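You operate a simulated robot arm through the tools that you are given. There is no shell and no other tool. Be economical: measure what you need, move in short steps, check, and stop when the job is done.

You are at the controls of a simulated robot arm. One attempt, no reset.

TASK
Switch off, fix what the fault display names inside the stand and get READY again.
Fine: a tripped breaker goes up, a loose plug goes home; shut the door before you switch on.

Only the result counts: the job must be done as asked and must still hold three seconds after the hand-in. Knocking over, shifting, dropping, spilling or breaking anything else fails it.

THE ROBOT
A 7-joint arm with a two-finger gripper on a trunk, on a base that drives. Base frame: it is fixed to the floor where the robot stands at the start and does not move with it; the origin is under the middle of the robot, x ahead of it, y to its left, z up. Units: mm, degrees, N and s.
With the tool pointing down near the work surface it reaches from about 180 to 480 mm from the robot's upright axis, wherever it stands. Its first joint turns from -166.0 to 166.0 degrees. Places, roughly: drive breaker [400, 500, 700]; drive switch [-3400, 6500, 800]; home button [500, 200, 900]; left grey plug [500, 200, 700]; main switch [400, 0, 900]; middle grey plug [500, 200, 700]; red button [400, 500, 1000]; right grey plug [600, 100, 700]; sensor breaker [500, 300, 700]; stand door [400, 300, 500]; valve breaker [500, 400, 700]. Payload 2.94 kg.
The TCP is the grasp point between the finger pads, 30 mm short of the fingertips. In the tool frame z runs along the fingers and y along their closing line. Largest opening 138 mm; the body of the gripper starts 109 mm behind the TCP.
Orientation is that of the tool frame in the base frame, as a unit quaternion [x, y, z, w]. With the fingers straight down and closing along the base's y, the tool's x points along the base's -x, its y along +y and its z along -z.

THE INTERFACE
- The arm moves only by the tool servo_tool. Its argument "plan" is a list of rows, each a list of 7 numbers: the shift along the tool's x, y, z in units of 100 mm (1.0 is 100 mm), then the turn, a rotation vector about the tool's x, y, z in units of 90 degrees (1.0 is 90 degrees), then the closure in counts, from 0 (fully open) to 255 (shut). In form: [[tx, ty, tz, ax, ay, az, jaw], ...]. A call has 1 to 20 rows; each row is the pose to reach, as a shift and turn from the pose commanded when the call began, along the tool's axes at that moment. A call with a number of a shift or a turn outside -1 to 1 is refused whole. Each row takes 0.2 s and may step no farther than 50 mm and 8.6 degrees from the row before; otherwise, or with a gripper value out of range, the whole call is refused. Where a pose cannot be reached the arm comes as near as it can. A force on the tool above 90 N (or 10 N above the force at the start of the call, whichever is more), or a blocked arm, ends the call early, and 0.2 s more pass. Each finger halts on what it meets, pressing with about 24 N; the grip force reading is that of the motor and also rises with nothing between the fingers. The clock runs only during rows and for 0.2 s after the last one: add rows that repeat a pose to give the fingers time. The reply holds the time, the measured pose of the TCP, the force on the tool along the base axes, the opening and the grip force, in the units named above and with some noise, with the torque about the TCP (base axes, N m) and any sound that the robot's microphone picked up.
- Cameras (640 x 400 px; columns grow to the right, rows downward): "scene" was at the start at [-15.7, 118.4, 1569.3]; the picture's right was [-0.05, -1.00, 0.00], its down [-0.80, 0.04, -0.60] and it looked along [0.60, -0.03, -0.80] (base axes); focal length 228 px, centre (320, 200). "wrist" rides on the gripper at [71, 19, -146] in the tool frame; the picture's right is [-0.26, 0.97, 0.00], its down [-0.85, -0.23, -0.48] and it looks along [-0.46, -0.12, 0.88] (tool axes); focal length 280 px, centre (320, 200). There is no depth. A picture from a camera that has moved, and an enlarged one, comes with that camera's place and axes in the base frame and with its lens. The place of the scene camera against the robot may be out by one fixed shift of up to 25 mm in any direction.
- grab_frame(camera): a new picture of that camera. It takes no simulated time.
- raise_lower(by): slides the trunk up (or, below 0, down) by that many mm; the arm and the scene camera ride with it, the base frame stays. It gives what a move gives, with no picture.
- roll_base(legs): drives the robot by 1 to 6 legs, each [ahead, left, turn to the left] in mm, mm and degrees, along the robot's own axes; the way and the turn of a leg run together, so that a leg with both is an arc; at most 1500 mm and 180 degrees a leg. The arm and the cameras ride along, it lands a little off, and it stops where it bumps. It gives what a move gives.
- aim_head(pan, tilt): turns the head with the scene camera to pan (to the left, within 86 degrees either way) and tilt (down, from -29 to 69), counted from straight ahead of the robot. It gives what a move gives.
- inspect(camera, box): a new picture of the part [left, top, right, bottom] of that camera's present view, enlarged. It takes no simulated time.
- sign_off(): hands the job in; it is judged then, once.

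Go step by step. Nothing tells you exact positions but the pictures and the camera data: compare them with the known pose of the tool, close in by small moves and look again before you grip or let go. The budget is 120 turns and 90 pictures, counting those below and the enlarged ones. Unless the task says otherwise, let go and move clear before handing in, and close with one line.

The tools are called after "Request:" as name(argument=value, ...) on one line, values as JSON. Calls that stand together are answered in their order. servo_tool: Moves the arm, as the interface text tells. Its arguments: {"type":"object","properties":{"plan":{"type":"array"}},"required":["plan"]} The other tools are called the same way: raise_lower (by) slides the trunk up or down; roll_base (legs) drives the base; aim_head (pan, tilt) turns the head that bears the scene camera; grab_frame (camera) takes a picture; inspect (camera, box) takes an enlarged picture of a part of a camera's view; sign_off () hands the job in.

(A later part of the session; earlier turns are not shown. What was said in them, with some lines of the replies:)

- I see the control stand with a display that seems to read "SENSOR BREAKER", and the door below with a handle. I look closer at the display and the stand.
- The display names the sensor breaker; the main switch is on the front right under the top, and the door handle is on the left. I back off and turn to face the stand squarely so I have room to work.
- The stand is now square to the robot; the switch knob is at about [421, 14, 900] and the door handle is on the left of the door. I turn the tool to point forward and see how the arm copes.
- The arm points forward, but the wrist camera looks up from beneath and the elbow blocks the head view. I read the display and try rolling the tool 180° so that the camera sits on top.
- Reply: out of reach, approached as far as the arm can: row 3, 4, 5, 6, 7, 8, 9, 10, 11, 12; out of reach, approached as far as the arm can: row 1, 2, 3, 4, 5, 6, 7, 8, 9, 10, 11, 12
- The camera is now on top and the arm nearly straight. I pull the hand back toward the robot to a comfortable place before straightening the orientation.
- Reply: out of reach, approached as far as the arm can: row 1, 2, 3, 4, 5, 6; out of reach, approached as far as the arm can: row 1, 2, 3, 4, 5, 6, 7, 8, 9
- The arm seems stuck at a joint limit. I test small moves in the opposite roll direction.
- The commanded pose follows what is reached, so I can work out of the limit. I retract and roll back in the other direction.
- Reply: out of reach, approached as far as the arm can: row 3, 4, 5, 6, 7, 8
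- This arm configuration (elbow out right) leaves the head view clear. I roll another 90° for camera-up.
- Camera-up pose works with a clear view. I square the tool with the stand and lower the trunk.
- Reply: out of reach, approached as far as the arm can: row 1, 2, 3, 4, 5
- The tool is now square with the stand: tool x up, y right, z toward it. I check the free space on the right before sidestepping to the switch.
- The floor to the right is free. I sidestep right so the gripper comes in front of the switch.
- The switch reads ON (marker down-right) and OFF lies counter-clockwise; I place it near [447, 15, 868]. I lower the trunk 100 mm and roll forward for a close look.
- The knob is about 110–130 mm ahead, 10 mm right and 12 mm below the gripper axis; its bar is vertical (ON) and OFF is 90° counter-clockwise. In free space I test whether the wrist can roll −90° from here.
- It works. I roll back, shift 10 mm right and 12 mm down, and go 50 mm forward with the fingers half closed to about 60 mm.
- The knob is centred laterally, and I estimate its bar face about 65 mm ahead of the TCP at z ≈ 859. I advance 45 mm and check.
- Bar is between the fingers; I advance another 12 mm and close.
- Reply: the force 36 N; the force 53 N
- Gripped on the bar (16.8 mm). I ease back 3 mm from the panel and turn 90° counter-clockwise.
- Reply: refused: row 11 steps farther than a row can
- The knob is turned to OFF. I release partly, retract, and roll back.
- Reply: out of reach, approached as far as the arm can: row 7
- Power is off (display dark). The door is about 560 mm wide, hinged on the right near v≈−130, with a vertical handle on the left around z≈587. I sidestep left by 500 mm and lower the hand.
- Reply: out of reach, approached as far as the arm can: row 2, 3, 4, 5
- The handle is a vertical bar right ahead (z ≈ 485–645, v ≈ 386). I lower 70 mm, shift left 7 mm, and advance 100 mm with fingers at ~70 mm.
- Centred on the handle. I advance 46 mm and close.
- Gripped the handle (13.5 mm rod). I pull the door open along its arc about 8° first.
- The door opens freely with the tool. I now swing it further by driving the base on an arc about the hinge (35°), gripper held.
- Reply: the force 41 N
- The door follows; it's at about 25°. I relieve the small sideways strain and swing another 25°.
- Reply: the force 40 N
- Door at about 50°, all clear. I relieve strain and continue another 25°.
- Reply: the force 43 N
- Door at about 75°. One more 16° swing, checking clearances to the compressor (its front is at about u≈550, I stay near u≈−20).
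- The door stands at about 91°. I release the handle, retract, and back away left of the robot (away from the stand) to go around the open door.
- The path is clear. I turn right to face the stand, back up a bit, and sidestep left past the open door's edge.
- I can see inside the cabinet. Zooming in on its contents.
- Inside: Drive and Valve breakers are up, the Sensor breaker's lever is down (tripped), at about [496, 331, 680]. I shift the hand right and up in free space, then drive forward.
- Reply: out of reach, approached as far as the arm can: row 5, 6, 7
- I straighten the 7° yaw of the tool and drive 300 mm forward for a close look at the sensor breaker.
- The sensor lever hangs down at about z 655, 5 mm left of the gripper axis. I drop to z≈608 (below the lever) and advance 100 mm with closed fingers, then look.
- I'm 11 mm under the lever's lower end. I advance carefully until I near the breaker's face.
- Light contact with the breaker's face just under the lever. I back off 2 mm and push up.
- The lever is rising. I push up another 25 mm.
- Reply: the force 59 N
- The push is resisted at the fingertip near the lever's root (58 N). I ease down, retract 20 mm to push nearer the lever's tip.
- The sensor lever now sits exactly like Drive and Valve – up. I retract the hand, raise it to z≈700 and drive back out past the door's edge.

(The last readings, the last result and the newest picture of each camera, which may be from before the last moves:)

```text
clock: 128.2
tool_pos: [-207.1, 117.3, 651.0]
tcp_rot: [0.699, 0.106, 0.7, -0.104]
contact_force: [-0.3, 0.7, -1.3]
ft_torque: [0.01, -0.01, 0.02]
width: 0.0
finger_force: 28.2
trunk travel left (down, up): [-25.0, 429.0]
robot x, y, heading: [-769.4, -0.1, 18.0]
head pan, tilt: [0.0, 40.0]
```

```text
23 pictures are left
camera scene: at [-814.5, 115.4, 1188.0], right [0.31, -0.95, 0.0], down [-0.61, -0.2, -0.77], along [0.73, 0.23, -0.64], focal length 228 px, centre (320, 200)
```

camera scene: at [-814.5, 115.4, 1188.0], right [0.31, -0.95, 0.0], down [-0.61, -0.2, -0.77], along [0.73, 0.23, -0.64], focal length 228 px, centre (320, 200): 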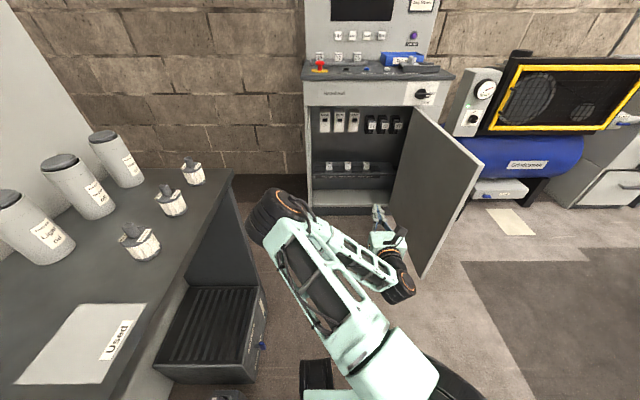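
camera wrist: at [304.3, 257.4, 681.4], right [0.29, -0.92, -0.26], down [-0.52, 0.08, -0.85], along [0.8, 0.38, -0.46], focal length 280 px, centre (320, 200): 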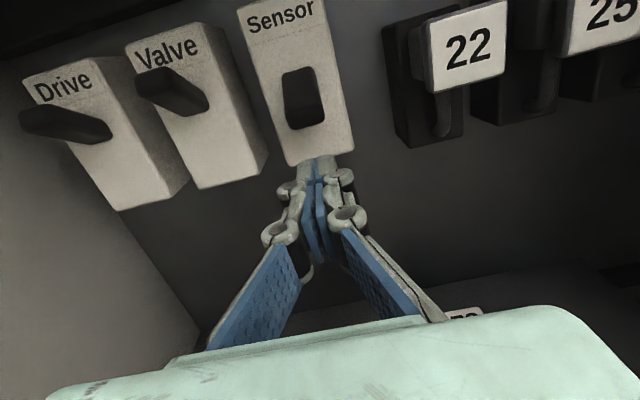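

I need a bit more clearance from the door's edge, so I back up another 100 mm, raise the hand 50 mm, and sidestep right to the outside of the door.

Request:
servo_tool(plan=[[0.1, 0, 0, 0, 0, 0, 255], [0.2, 0, 0, 0, 0, 0, 255], [0.35, 0, 0, 0, 0, 0, 255], [0.5, 0, 0, 0, 0, 0, 255]])

Request:
roll_base(legs=[[-100, 0, 0], [0, -440, 0]])

Request:
grab_frame(camera="scene")

```text
clock: 129.2
tool_pos: [-205.5, 118.9, 701.5]
tcp_rot: [0.698, 0.107, 0.7, -0.105]
contact_force: [0.1, 0.5, -1.0]
ft_torque: [0.03, 0.0, 0.02]
width: 0.0
finger_force: 27.7
trunk travel left (down, up): [-25.0, 429.0]
robot x, y, heading: [-769.4, -5.6, 18.0]
head pan, tilt: [0.0, 40.0]
```

```text
clock: 134.3
tool_pos: [-167.0, -334.3, 700.5]
tcp_rot: [0.698, 0.107, 0.7, -0.105]
contact_force: [1.2, -0.2, 0.0]
ft_torque: [0.01, -0.03, -0.01]
width: 0.0
finger_force: 28.1
trunk travel left (down, up): [-25.0, 429.0]
robot x, y, heading: [-725.4, -456.0, 17.9]
head pan, tilt: [0.0, 40.0]
```

```text
22 pictures are left
camera scene: at [-775.0, -337.0, 1188.0], right [0.31, -0.95, 0.0], down [-0.61, -0.2, -0.77], along [0.73, 0.23, -0.64], focal length 228 px, centre (320, 200)
```

scene: 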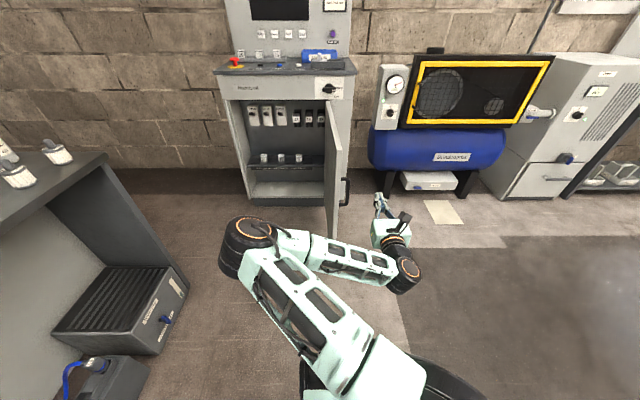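

The hand is right of the door at z 700, above the handle. I drive 170 mm forward and then 200 mm left to start pushing the door shut.

Request:
roll_base(legs=[[170, 0, 0], [0, 200, 0]])

Request:
grab_frame(camera="scene")

```text
clock: 137.8
tool_pos: [-64.3, -92.3, 701.0]
tcp_rot: [0.698, 0.106, 0.7, -0.104]
contact_force: [-0.5, 0.2, 0.0]
ft_torque: [-0.02, 0.01, 0.05]
width: 0.0
finger_force: 28.4
trunk travel left (down, up): [-25.0, 429.0]
robot x, y, heading: [-627.2, -212.2, 17.6]
head pan, tilt: [0.0, 40.0]
```

```text
21 pictures are left
camera scene: at [-671.5, -94.6, 1188.0], right [0.31, -0.95, 0.0], down [-0.61, -0.2, -0.77], along [0.73, 0.23, -0.64], focal length 228 px, centre (320, 200)
```

scene: 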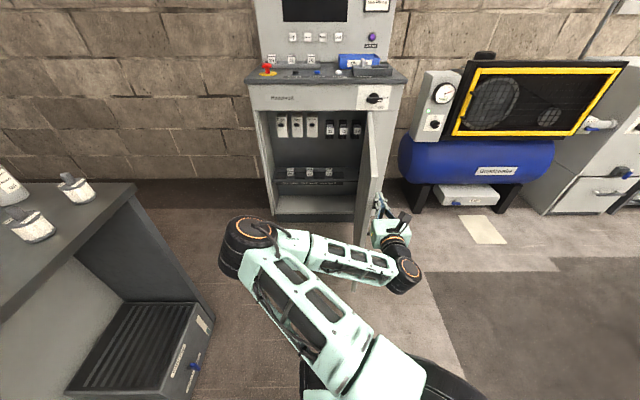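

Request:
roll_base(legs=[[90, 130, 0], [148, 104, 0]])

Request:
grab_frame(camera="scene")

```text
clock: 140.7
tool_pos: [86.7, 203.7, 701.5]
tcp_rot: [0.698, 0.107, 0.7, -0.105]
contact_force: [-0.3, 0.7, 0.1]
ft_torque: [-0.02, -0.02, -0.02]
width: 0.2
finger_force: 28.3
trunk travel left (down, up): [-25.0, 429.0]
robot x, y, heading: [-474.3, 85.3, 17.9]
head pan, tilt: [0.0, 40.0]
```

```text
20 pictures are left
camera scene: at [-519.9, 199.8, 1188.0], right [0.31, -0.95, 0.0], down [-0.61, -0.2, -0.77], along [0.73, 0.24, -0.64], focal length 228 px, centre (320, 200)
```

scene: 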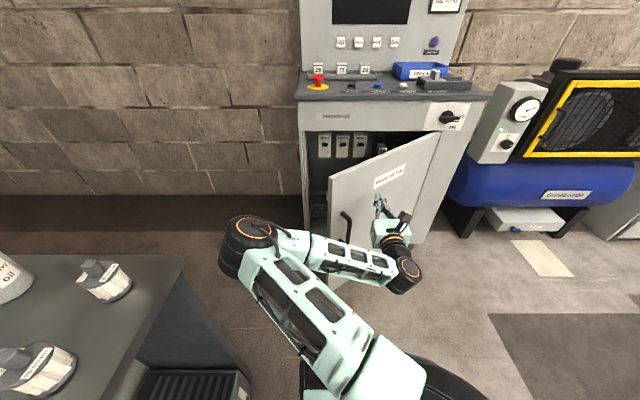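

Closing nicely (about 40° open). I continue forward.

Request:
roll_base(legs=[[139, 25, 0], [95, 5, 0]])

Request:
grab_frame(camera="scene")

```text
clock: 142.8
tool_pos: [299.1, 305.6, 700.7]
tcp_rot: [0.698, 0.108, 0.7, -0.105]
contact_force: [-0.7, 0.6, -0.3]
ft_torque: [-0.01, -0.01, 0.0]
width: 0.0
finger_force: 27.9
trunk travel left (down, up): [-25.0, 429.0]
robot x, y, heading: [-262.1, 183.0, 18.1]
head pan, tilt: [0.0, 40.0]
```

```text
19 pictures are left
camera scene: at [-307.5, 300.9, 1188.0], right [0.31, -0.95, 0.0], down [-0.61, -0.2, -0.77], along [0.73, 0.24, -0.64], focal length 228 px, centre (320, 200)
```

scene: 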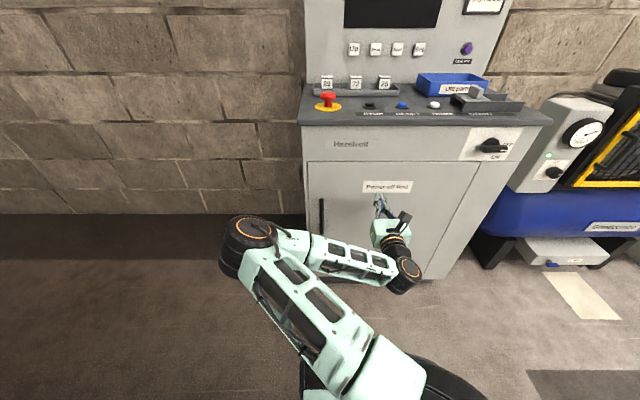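

Nearly shut. I press it home with the arm.

Request:
servo_tool(plan=[[0, 0, 0.15, 0, 0, 0, 255], [0, 0, 0.3, 0, 0, 0, 255], [0, 0, 0.4, 0, 0, 0, 255], [0, 0, 0.46, 0, 0, 0, 255], [0, 0, 0.5, 0, 0, 0, 255]])

Request:
inspect(camera="scene", box=[290, 120, 530, 290])

```text
clock: 144.0
tool_pos: [344.8, 319.6, 700.4]
tcp_rot: [0.698, 0.108, 0.7, -0.105]
contact_force: [-32.4, -4.5, -1.8]
ft_torque: [0.08, 0.15, 0.2]
width: 6.0
finger_force: 28.4
trunk travel left (down, up): [-25.0, 429.0]
robot x, y, heading: [-265.6, 181.6, 18.3]
head pan, tilt: [0.0, 40.0]
```

```text
2.35 times, centred on (410, 205) of scene
camera zoom: at [-309.8, 300.6, 1187.9], right [0.31, -0.95, 0.0], down [-0.61, -0.2, -0.77], along [0.73, 0.24, -0.64], focal length 538 px, centre (108, 188)
```

zoom: 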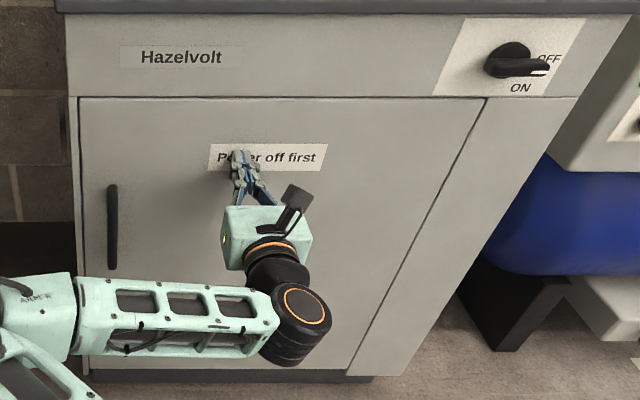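

The door is flush shut. I retract, raise the trunk to knob height, and sidestep right to the switch; then roll the wrist −90° for the horizontal knob.

Request:
servo_tool(plan=[[0, 0, -0.2, 0, 0, 0, 255], [0, 0, -0.5, 0, 0, 0, 200], [0, 0, -0.8, 0, 0, 0, 130], [0, 0, -1.0, 0, 0, 0, 130]])

Request:
raise_lower(by=157)

Request:
roll_base(legs=[[0, -320, 0]])

Request:
servo_tool(plan=[[0, 0, 0, 0, 0, -0.09, 130], [0, 0, 0, 0, 0, -0.18, 130], [0, 0, 0, 0, 0, -0.27, 130], [0, 0, 0, 0, 0, -0.36, 130], [0, 0, 0, 0, 0, -0.45, 130], [0, 0, 0, 0, 0, -0.54, 130], [0, 0, 0, 0, 0, -0.63, 130], [0, 0, 0, 0, 0, -0.72, 130], [0, 0, 0, 0, 0, -0.81, 130], [0, 0, 0, 0, 0, -0.9, 130], [0, 0, 0, 0, 0, -0.99, 130], [0, 0, 0, 0, 0, -1.0, 130]])

Request:
grab_frame(camera="wrist")

Request:
grab_frame(camera="scene")

```text
clock: 145.0
tool_pos: [269.6, 291.0, 691.3]
tcp_rot: [0.698, 0.109, 0.699, -0.107]
contact_force: [0.2, -0.2, -0.3]
ft_torque: [0.0, 0.0, 0.01]
width: 67.8
finger_force: 0.1
out of reach, approached as far as the arm can: row 3, 4
trunk travel left (down, up): [-25.0, 429.0]
robot x, y, heading: [-259.2, 185.8, 18.1]
head pan, tilt: [0.0, 40.0]
```

```text
clock: 146.8
tool_pos: [270.1, 293.0, 848.1]
tcp_rot: [0.698, 0.108, 0.7, -0.107]
contact_force: [-0.2, 0.3, 0.1]
ft_torque: [0.01, -0.01, -0.03]
width: 67.7
finger_force: 0.1
trunk travel left (down, up): [-182.0, 272.0]
robot x, y, heading: [-259.4, 184.9, 18.0]
head pan, tilt: [0.0, 40.0]
```

```text
clock: 150.1
tool_pos: [366.9, -6.6, 846.8]
tcp_rot: [0.698, 0.107, 0.7, -0.105]
contact_force: [-0.3, -0.4, 0.2]
ft_torque: [0.0, 0.03, -0.01]
width: 67.5
finger_force: 0.1
trunk travel left (down, up): [-182.0, 272.0]
robot x, y, heading: [-160.4, -112.5, 18.0]
head pan, tilt: [0.0, 40.0]
```

```text
clock: 152.7
tool_pos: [367.3, -6.5, 848.5]
tcp_rot: [0.417, 0.57, 0.569, 0.421]
contact_force: [-0.4, 0.0, 0.0]
ft_torque: [0.0, 0.01, 0.03]
width: 67.5
finger_force: 0.1
trunk travel left (down, up): [-182.0, 272.0]
robot x, y, heading: [-163.8, -108.6, 18.1]
head pan, tilt: [0.0, 40.0]
```

```text
17 pictures are left
camera wrist: at [207.1, 19.3, 866.0], right [0.07, -0.24, 0.97], down [-0.2, -0.95, -0.23], along [0.98, -0.18, -0.12], focal length 280 px, centre (320, 200)
```

wrist: 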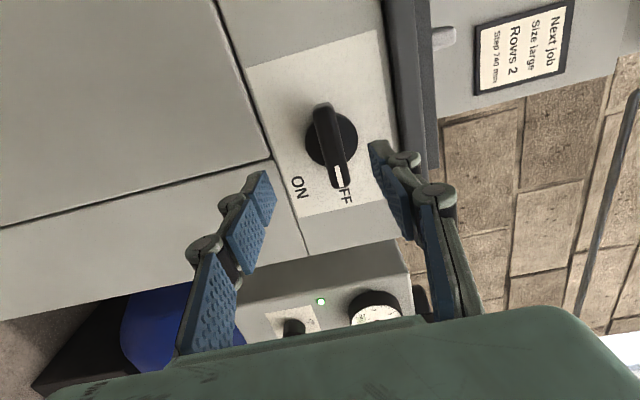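

```text
16 pictures are left
camera scene: at [-210.6, 4.3, 1345.0], right [0.31, -0.95, 0.0], down [-0.61, -0.2, -0.77], along [0.73, 0.24, -0.64], focal length 228 px, centre (320, 200)
```

scene: 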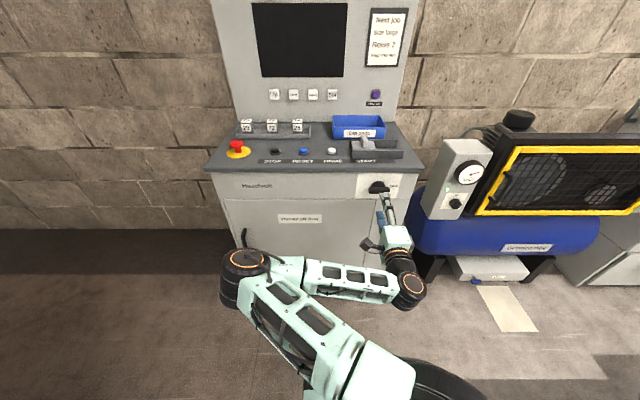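

Wrist rolled fine; the knob bar is horizontal at OFF. I align (9 mm up, 3.5 mm right), advance 74 mm and grip.

Request:
servo_tool(plan=[[-0.035, 0.09, 0.15, 0, 0, 0, 130], [-0.035, 0.09, 0.3, 0, 0, 0, 130], [-0.035, 0.09, 0.45, 0, 0, 0, 130], [-0.035, 0.09, 0.6, 0, 0, 0, 130], [-0.035, 0.09, 0.68, 0, 0, 0, 130], [-0.035, 0.09, 0.74, 0, 0, 0, 130], [-0.035, 0.09, 0.74, 0, 0, 0, 130]])

Request:
servo_tool(plan=[[0, 0, 0, 0, 0, 0, 180], [0, 0, 0, 0, 0, 0, 255], [0, 0, 0, 0, 0, 0, 255], [0, 0, 0, 0, 0, 0, 255], [0, 0, 0, 0, 0, 0, 255], [0, 0, 0, 0, 0, 0, 255]])

Request:
grab_frame(camera="wrist")

```text
clock: 154.3
tool_pos: [438.5, 13.5, 856.6]
tcp_rot: [0.417, 0.569, 0.57, 0.421]
contact_force: [0.3, -0.2, 0.1]
ft_torque: [-0.02, 0.02, -0.01]
width: 67.6
finger_force: 0.0
trunk travel left (down, up): [-182.0, 272.0]
robot x, y, heading: [-162.1, -117.4, 18.0]
head pan, tilt: [0.0, 40.0]
```

```text
clock: 155.7
tool_pos: [438.4, 13.2, 858.3]
tcp_rot: [0.417, 0.568, 0.57, 0.422]
contact_force: [12.0, 3.0, 12.6]
ft_torque: [0.87, -0.02, -0.05]
width: 17.1
finger_force: 42.1
trunk travel left (down, up): [-182.0, 272.0]
robot x, y, heading: [-163.7, -112.6, 17.9]
head pan, tilt: [0.0, 40.0]
```

```text
15 pictures are left
camera wrist: at [279.5, 38.9, 875.8], right [0.07, -0.25, 0.97], down [-0.2, -0.95, -0.23], along [0.98, -0.18, -0.12], focal length 280 px, centre (320, 200)
```

wrist: 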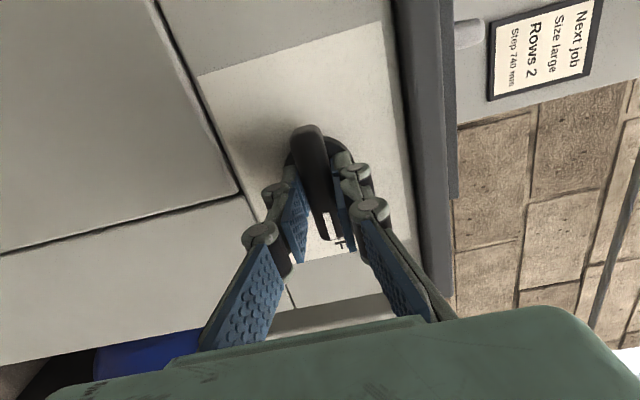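

Gripped. I turn 90° clockwise to ON.

Request:
servo_tool(plan=[[0, 0, 0, 0, 0, 0.09, 255], [0, 0, 0, 0, 0, 0.18, 255], [0, 0, 0, 0, 0, 0.27, 255], [0, 0, 0, 0, 0, 0.36, 255], [0, 0, 0, 0, 0, 0.45, 255], [0, 0, 0, 0, 0, 0.54, 255], [0, 0, 0, 0, 0, 0.63, 255], [0, 0, 0, 0, 0, 0.72, 255], [0, 0, 0, 0, 0, 0.81, 255], [0, 0, 0, 0, 0, 0.9, 255], [0, 0, 0, 0, 0, 0.99, 255], [0, 0, 0, 0, 0, 1.0, 255]])

Request:
servo_tool(plan=[[0, 0, 0, 0, 0, 0, 140], [0, 0, 0, 0, 0, 0, 140], [0, 0, 0, 0, 0, 0, 140], [0, 0, -0.2, 0, 0, 0, 140], [0, 0, -0.5, 0, 0, 0, 140], [0, 0, -0.7, 0, 0, 0, 140]])

Request:
aim_head(pan=0, tilt=20)

Request:
grab_frame(camera="scene")

```text
clock: 158.3
tool_pos: [439.4, 14.1, 856.7]
tcp_rot: [0.698, 0.108, 0.7, -0.107]
contact_force: [14.9, 13.7, 15.9]
ft_torque: [0.11, -0.3, 0.18]
width: 17.1
finger_force: 41.8
trunk travel left (down, up): [-182.0, 272.0]
robot x, y, heading: [-169.0, -112.6, 18.3]
head pan, tilt: [0.0, 40.0]
```

```text
clock: 159.7
tool_pos: [371.9, -8.8, 856.4]
tcp_rot: [0.698, 0.108, 0.7, -0.106]
contact_force: [-0.4, 0.2, -0.7]
ft_torque: [-0.02, 0.0, -0.02]
width: 62.5
finger_force: 0.1
trunk travel left (down, up): [-182.0, 272.0]
robot x, y, heading: [-161.7, -112.6, 18.1]
head pan, tilt: [0.0, 40.0]
```

```text
clock: 160.6
tool_pos: [371.7, -8.3, 856.6]
tcp_rot: [0.698, 0.107, 0.7, -0.105]
contact_force: [0.6, -0.7, 0.3]
ft_torque: [-0.03, 0.02, -0.02]
width: 62.0
finger_force: 0.1
trunk travel left (down, up): [-182.0, 272.0]
robot x, y, heading: [-163.7, -110.7, 17.8]
head pan, tilt: [0.0, 20.0]
```

```text
14 pictures are left
camera scene: at [-202.9, 6.8, 1376.3], right [0.31, -0.95, 0.0], down [-0.33, -0.11, -0.94], along [0.89, 0.29, -0.34], focal length 228 px, centre (320, 200)
```

scene: 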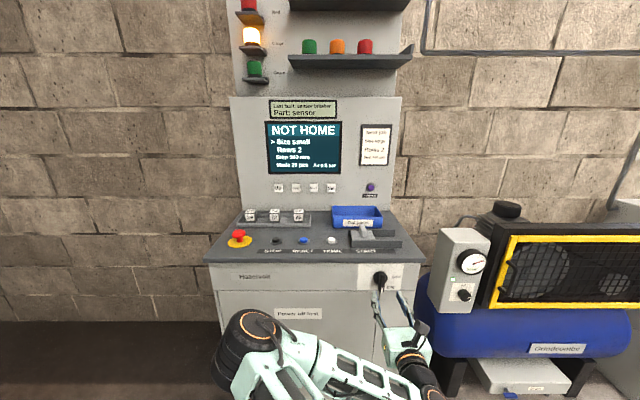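

Powered on; the display shows "NOT HOME". I look closer to see what's required and where the HOME button is.

Request:
inspect(camera="scene", box=[200, 90, 420, 300])

```text
1.90 times, centred on (310, 195) of scene
camera zoom: at [-202.9, 6.8, 1376.3], right [0.31, -0.95, 0.0], down [-0.33, -0.11, -0.94], along [0.89, 0.29, -0.34], focal length 435 px, centre (339, 210)
```

zoom: 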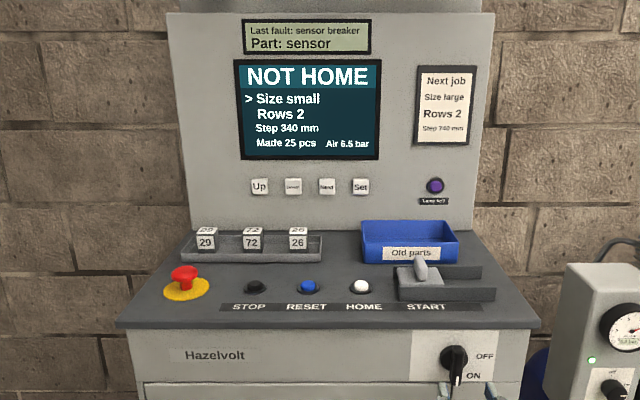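

HOME must be pressed; I place the white button at about u 560, v 28, z ≈ 945. I raise the trunk, close the fingers, pitch the tool down ~55° and move over.

Request:
raise_lower(by=250)

Request:
servo_tool(plan=[[0, 0, 0, 0, -0.08, 0, 255], [0, 0, 0, 0, -0.16, 0, 255], [0, 0, 0, 0, -0.24, 0, 255], [0, 0, 0, 0, -0.32, 0, 255], [0, 0, 0, 0, -0.4, 0, 255], [0, 0, 0, 0, -0.48, 0, 255], [0, 0, 0, 0, -0.56, 0, 255], [0, 0, 0, 0, -0.62, 0, 255]])

Request:
roll_base(legs=[[0, 150, 0], [130, 0, 0]])

Request:
grab_frame(camera="wrist")

```text
clock: 163.1
tool_pos: [370.7, -9.9, 1106.7]
tcp_rot: [0.698, 0.107, 0.7, -0.105]
contact_force: [0.0, -0.4, 1.1]
ft_torque: [-0.02, 0.02, 0.0]
width: 62.6
finger_force: 0.1
trunk travel left (down, up): [-432.0, 22.0]
robot x, y, heading: [-166.2, -109.7, 17.9]
head pan, tilt: [0.0, 20.0]
```

```text
clock: 164.9
tool_pos: [364.4, -21.6, 1058.1]
tcp_rot: [0.765, 0.129, 0.619, -0.119]
contact_force: [0.8, 0.4, -0.2]
ft_torque: [0.0, -0.01, -0.01]
width: 0.1
finger_force: 23.6
out of reach, approached as far as the arm can: row 1, 2, 3, 4, 5, 6, 7, 8
trunk travel left (down, up): [-432.0, 22.0]
robot x, y, heading: [-164.7, -113.3, 18.2]
head pan, tilt: [0.0, 20.0]
```

```text
clock: 167.8
tool_pos: [439.7, 165.1, 1058.5]
tcp_rot: [0.766, 0.129, 0.619, -0.119]
contact_force: [0.7, 0.5, 0.4]
ft_torque: [-0.02, -0.02, 0.02]
width: 0.2
finger_force: 24.0
trunk travel left (down, up): [-432.0, 22.0]
robot x, y, heading: [-89.5, 70.8, 18.1]
head pan, tilt: [0.0, 20.0]
```

```text
12 pictures are left
camera wrist: at [327.2, 101.5, 1156.6], right [0.28, -0.92, -0.28], down [-0.69, 0.01, -0.73], along [0.67, 0.39, -0.63], focal length 280 px, centre (320, 200)
```

wrist: 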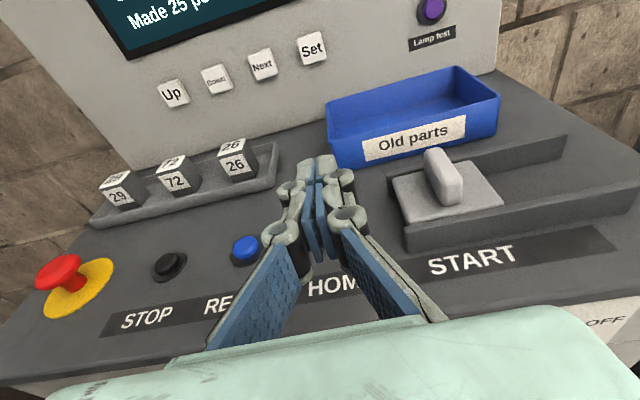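

The pitch stopped at about 14° (joint limit). I try again combining pitch with pulling the hand back and up.

Request:
servo_tool(plan=[[0.1, 0, -0.1, 0, -0.06, 0, 255], [0.2, 0, -0.2, 0, -0.12, 0, 255], [0.3, 0, -0.3, 0, -0.18, 0, 255], [0.4, 0, -0.4, 0, -0.24, 0, 255], [0.5, 0, -0.5, 0, -0.3, 0, 255], [0.6, 0, -0.6, 0, -0.36, 0, 255], [0.7, 0, -0.6, 0, -0.42, 0, 255]])

```text
clock: 169.4
tool_pos: [410.9, 135.0, 989.2]
tcp_rot: [0.806, 0.139, 0.564, -0.113]
contact_force: [-0.7, -0.9, 0.2]
ft_torque: [-0.02, 0.02, 0.0]
width: 0.2
finger_force: 23.8
out of reach, approached as far as the arm can: row 1, 2, 3, 4, 5, 6, 7
trunk travel left (down, up): [-432.0, 22.0]
robot x, y, heading: [-87.8, 72.5, 18.1]
head pan, tilt: [0.0, 20.0]
```

The tool is pitched 20° down now, which is enough for a fingertip press. I raise 22 mm and move the base so the fingertips come short of the HOME button, then look.

Request:
raise_lower(by=21)

Request:
roll_base(legs=[[40, 27, 0]])

Request:
grab_frame(camera="wrist")

Request:
aim_head(pan=0, tilt=45)

Request:
grab_frame(camera="scene")

```text
clock: 170.1
tool_pos: [410.8, 132.8, 1010.0]
tcp_rot: [0.806, 0.139, 0.563, -0.113]
contact_force: [-0.4, -0.4, -0.2]
ft_torque: [0.0, 0.01, -0.01]
width: 0.0
finger_force: 24.2
trunk travel left (down, up): [-453.0, 1.0]
robot x, y, heading: [-87.7, 70.3, 18.1]
head pan, tilt: [0.0, 20.0]
```

```text
clock: 171.0
tool_pos: [439.6, 171.2, 1011.0]
tcp_rot: [0.806, 0.14, 0.564, -0.114]
contact_force: [0.4, 0.1, -0.5]
ft_torque: [-0.02, 0.02, 0.0]
width: 0.0
finger_force: 23.9
trunk travel left (down, up): [-453.0, 1.0]
robot x, y, heading: [-60.0, 110.5, 17.9]
head pan, tilt: [0.0, 20.0]
```

```text
11 pictures are left
camera wrist: at [341.8, 111.8, 1125.2], right [0.26, -0.93, -0.27], down [-0.77, -0.03, -0.63], along [0.58, 0.37, -0.73], focal length 280 px, centre (320, 200)
```

wrist: 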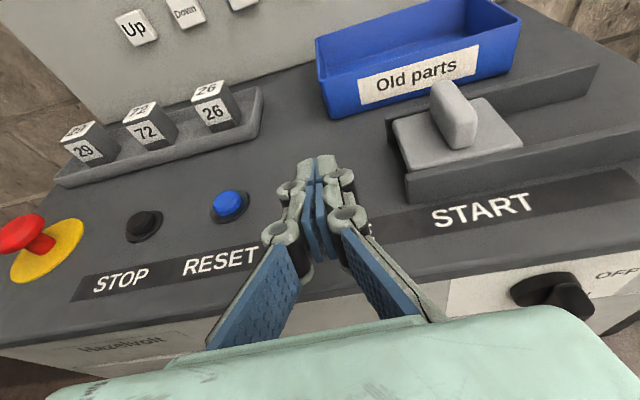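

```text
clock: 171.9
tool_pos: [438.1, 171.6, 1010.6]
tcp_rot: [0.806, 0.14, 0.564, -0.114]
contact_force: [0.3, -0.2, -0.1]
ft_torque: [-0.02, -0.02, 0.01]
width: 0.0
finger_force: 24.2
trunk travel left (down, up): [-453.0, 1.0]
robot x, y, heading: [-56.9, 109.5, 18.3]
head pan, tilt: [0.0, 45.0]
```

```text
10 pictures are left
camera scene: at [-110.0, 225.6, 1608.8], right [0.31, -0.95, 0.0], down [-0.67, -0.22, -0.71], along [0.67, 0.22, -0.71], focal length 228 px, centre (320, 200)
```

scene: 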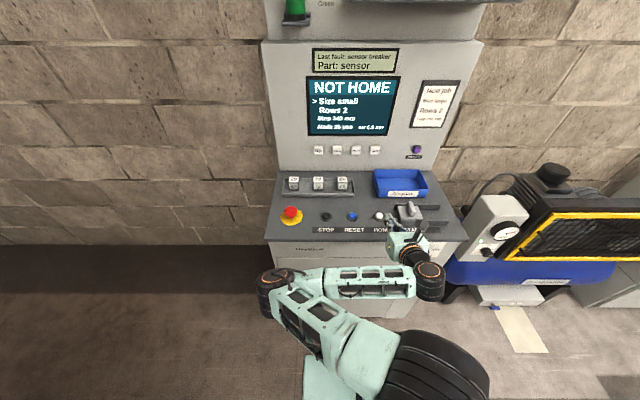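

From both cameras the HOME button is at about [501, 199, ~950]. I move the fingertip above it with the arm (38 mm ahead, 17 mm left).

Request:
servo_tool(plan=[[0.05, -0.01, 0.1, 0, 0, 0, 255], [0.09, -0.02, 0.25, 0, 0, 0, 255], [0.14, -0.03, 0.39, 0, 0, 0, 255], [0.14, -0.03, 0.39, 0, 0, 0, 255]])

Request:
inspect(camera="scene", box=[330, 180, 450, 260])

```text
clock: 172.9
tool_pos: [463.8, 188.6, 1000.0]
tcp_rot: [0.803, 0.139, 0.568, -0.115]
contact_force: [-0.1, 0.2, 0.2]
ft_torque: [0.03, 0.02, -0.03]
width: 0.0
finger_force: 24.0
out of reach, approached as far as the arm can: row 2, 3, 4
trunk travel left (down, up): [-453.0, 1.0]
robot x, y, heading: [-60.3, 109.2, 18.1]
head pan, tilt: [0.0, 45.0]
```

```text
5.00 times, centred on (390, 220) of scene
camera zoom: at [-110.0, 225.6, 1608.7], right [0.31, -0.95, 0.0], down [-0.67, -0.22, -0.71], along [0.67, 0.22, -0.71], focal length 1142 px, centre (-30, 100)
```

zoom: 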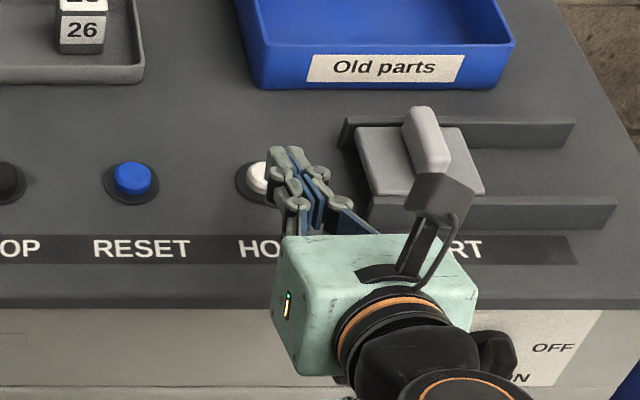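

The fingertip needs about 19 mm forward and 6 mm left. I nudge the base and lower the trunk 22 mm.

Request:
roll_base(legs=[[19, 6, 0]])

Request:
raise_lower(by=-20)

Request:
inspect(camera="scene", box=[330, 170, 450, 250])

```text
clock: 173.7
tool_pos: [478.3, 199.6, 999.7]
tcp_rot: [0.802, 0.141, 0.568, -0.118]
contact_force: [0.4, 0.9, -0.8]
ft_torque: [-0.02, 0.0, -0.01]
width: 0.0
finger_force: 24.1
trunk travel left (down, up): [-453.0, 1.0]
robot x, y, heading: [-45.5, 119.7, 18.1]
head pan, tilt: [0.0, 45.0]
```

```text
clock: 174.4
tool_pos: [478.0, 200.3, 979.1]
tcp_rot: [0.803, 0.139, 0.568, -0.116]
contact_force: [-0.2, 0.0, 0.2]
ft_torque: [-0.05, 0.01, 0.01]
width: 0.0
finger_force: 24.2
trunk travel left (down, up): [-433.0, 21.0]
robot x, y, heading: [-42.3, 121.4, 18.1]
head pan, tilt: [0.0, 45.0]
```

```text
5.00 times, centred on (390, 210) of scene
camera zoom: at [-94.2, 237.1, 1588.7], right [0.31, -0.95, 0.0], down [-0.67, -0.22, -0.71], along [0.67, 0.22, -0.71], focal length 1142 px, centre (-30, 150)
```

zoom: 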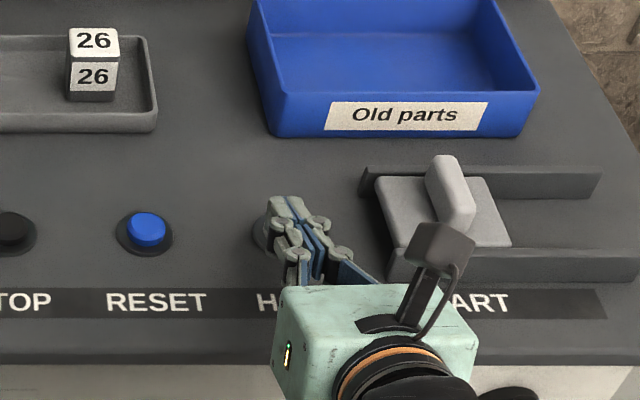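

The fingertip is over the button. I lower in small steps and watch the force.

Request:
raise_lower(by=-8)

Request:
raise_lower(by=-6)

```text
clock: 174.9
tool_pos: [478.0, 200.2, 972.7]
tcp_rot: [0.802, 0.139, 0.569, -0.116]
contact_force: [-0.4, -0.7, 0.3]
ft_torque: [0.02, 0.02, -0.01]
width: 0.1
finger_force: 24.2
trunk travel left (down, up): [-425.0, 29.0]
robot x, y, heading: [-47.3, 125.1, 18.4]
head pan, tilt: [0.0, 45.0]
```

```text
clock: 175.5
tool_pos: [477.7, 200.5, 968.3]
tcp_rot: [0.801, 0.14, 0.57, -0.116]
contact_force: [1.3, 0.3, 7.6]
ft_torque: [0.07, -0.19, 0.02]
width: 6.0
finger_force: 28.5
trunk travel left (down, up): [-419.0, 35.0]
robot x, y, heading: [-43.6, 122.0, 18.0]
head pan, tilt: [0.0, 45.0]
heard: click
```

"Click" heard with light contact on the button. I raise clear and read the display.

Request:
raise_lower(by=50)

Request:
grab_frame(camera="scene")

```text
clock: 176.3
tool_pos: [478.5, 200.7, 1000.2]
tcp_rot: [0.802, 0.139, 0.569, -0.115]
contact_force: [0.1, -0.3, -0.2]
ft_torque: [0.02, -0.02, 0.0]
width: 0.0
finger_force: 28.0
out of reach, approached as far as the arm can: row 1
trunk travel left (down, up): [-454.0, 0.0]
robot x, y, heading: [-43.4, 123.9, 18.2]
head pan, tilt: [0.0, 45.0]
```

```text
7 pictures are left
camera scene: at [-94.1, 237.2, 1609.4], right [0.31, -0.95, 0.0], down [-0.67, -0.22, -0.71], along [0.67, 0.22, -0.71], focal length 228 px, centre (320, 200)
```

scene: 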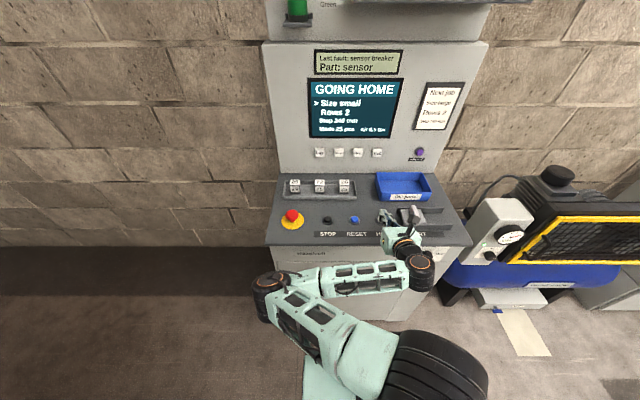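

"GOING HOME". I back the robot off clear of the stand, which also lets time pass, and look again.

Request:
roll_base(legs=[[-250, 0, 0]])

Request:
servo_tool(plan=[[0, 0, 0, 0, 0, 0, 200], [0, 0, 0, 0, 0, 0, 200], [0, 0, 0, 0, 0, 0, 200], [0, 0, 0, 0, 0, 0, 200], [0, 0, 0, 0, 0, 0, 200], [0, 0, 0, 0, 0, 0, 200], [0, 0, 0, 0, 0, 0, 200], [0, 0, 0, 0, 0, 0, 200], [0, 0, 0, 0, 0, 0, 200], [0, 0, 0, 0, 0, 0, 200], [0, 0, 0, 0, 0, 0, 200], [0, 0, 0, 0, 0, 0, 200], [0, 0, 0, 0, 0, 0, 200], [0, 0, 0, 0, 0, 0, 200], [0, 0, 0, 0, 0, 0, 200]])

Request:
grab_frame(camera="scene")

```text
clock: 178.1
tool_pos: [239.6, 120.4, 1001.0]
tcp_rot: [0.802, 0.138, 0.569, -0.115]
contact_force: [-0.2, -0.2, 0.2]
ft_torque: [-0.03, 0.01, -0.01]
width: 0.1
finger_force: 28.0
trunk travel left (down, up): [-454.0, 0.0]
robot x, y, heading: [-283.8, 43.8, 18.1]
head pan, tilt: [0.0, 45.0]
```

```text
clock: 181.3
tool_pos: [240.2, 121.0, 999.8]
tcp_rot: [0.802, 0.138, 0.569, -0.115]
contact_force: [-0.2, 0.2, 1.0]
ft_torque: [0.01, -0.02, 0.01]
width: 29.8
finger_force: 0.1
trunk travel left (down, up): [-454.0, 0.0]
robot x, y, heading: [-284.3, 45.1, 18.2]
head pan, tilt: [0.0, 45.0]
```

```text
6 pictures are left
camera scene: at [-331.9, 159.6, 1609.4], right [0.31, -0.95, 0.0], down [-0.67, -0.22, -0.71], along [0.67, 0.22, -0.71], focal length 228 px, centre (320, 200)
```

scene: 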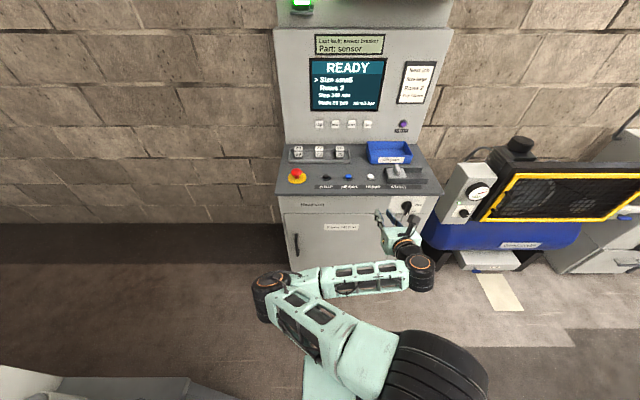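

The display reads READY with the green lamp lit, the door is shut, the switch is ON and the arm is clear. I hand in.

Request:
sign_off()

```text
The job is handed in.
```

The stand is READY again: I switched it off, put the tripped sensor breaker up, shut the door, switched it back on and pressed HOME, because the display had come up as NOT HOME.
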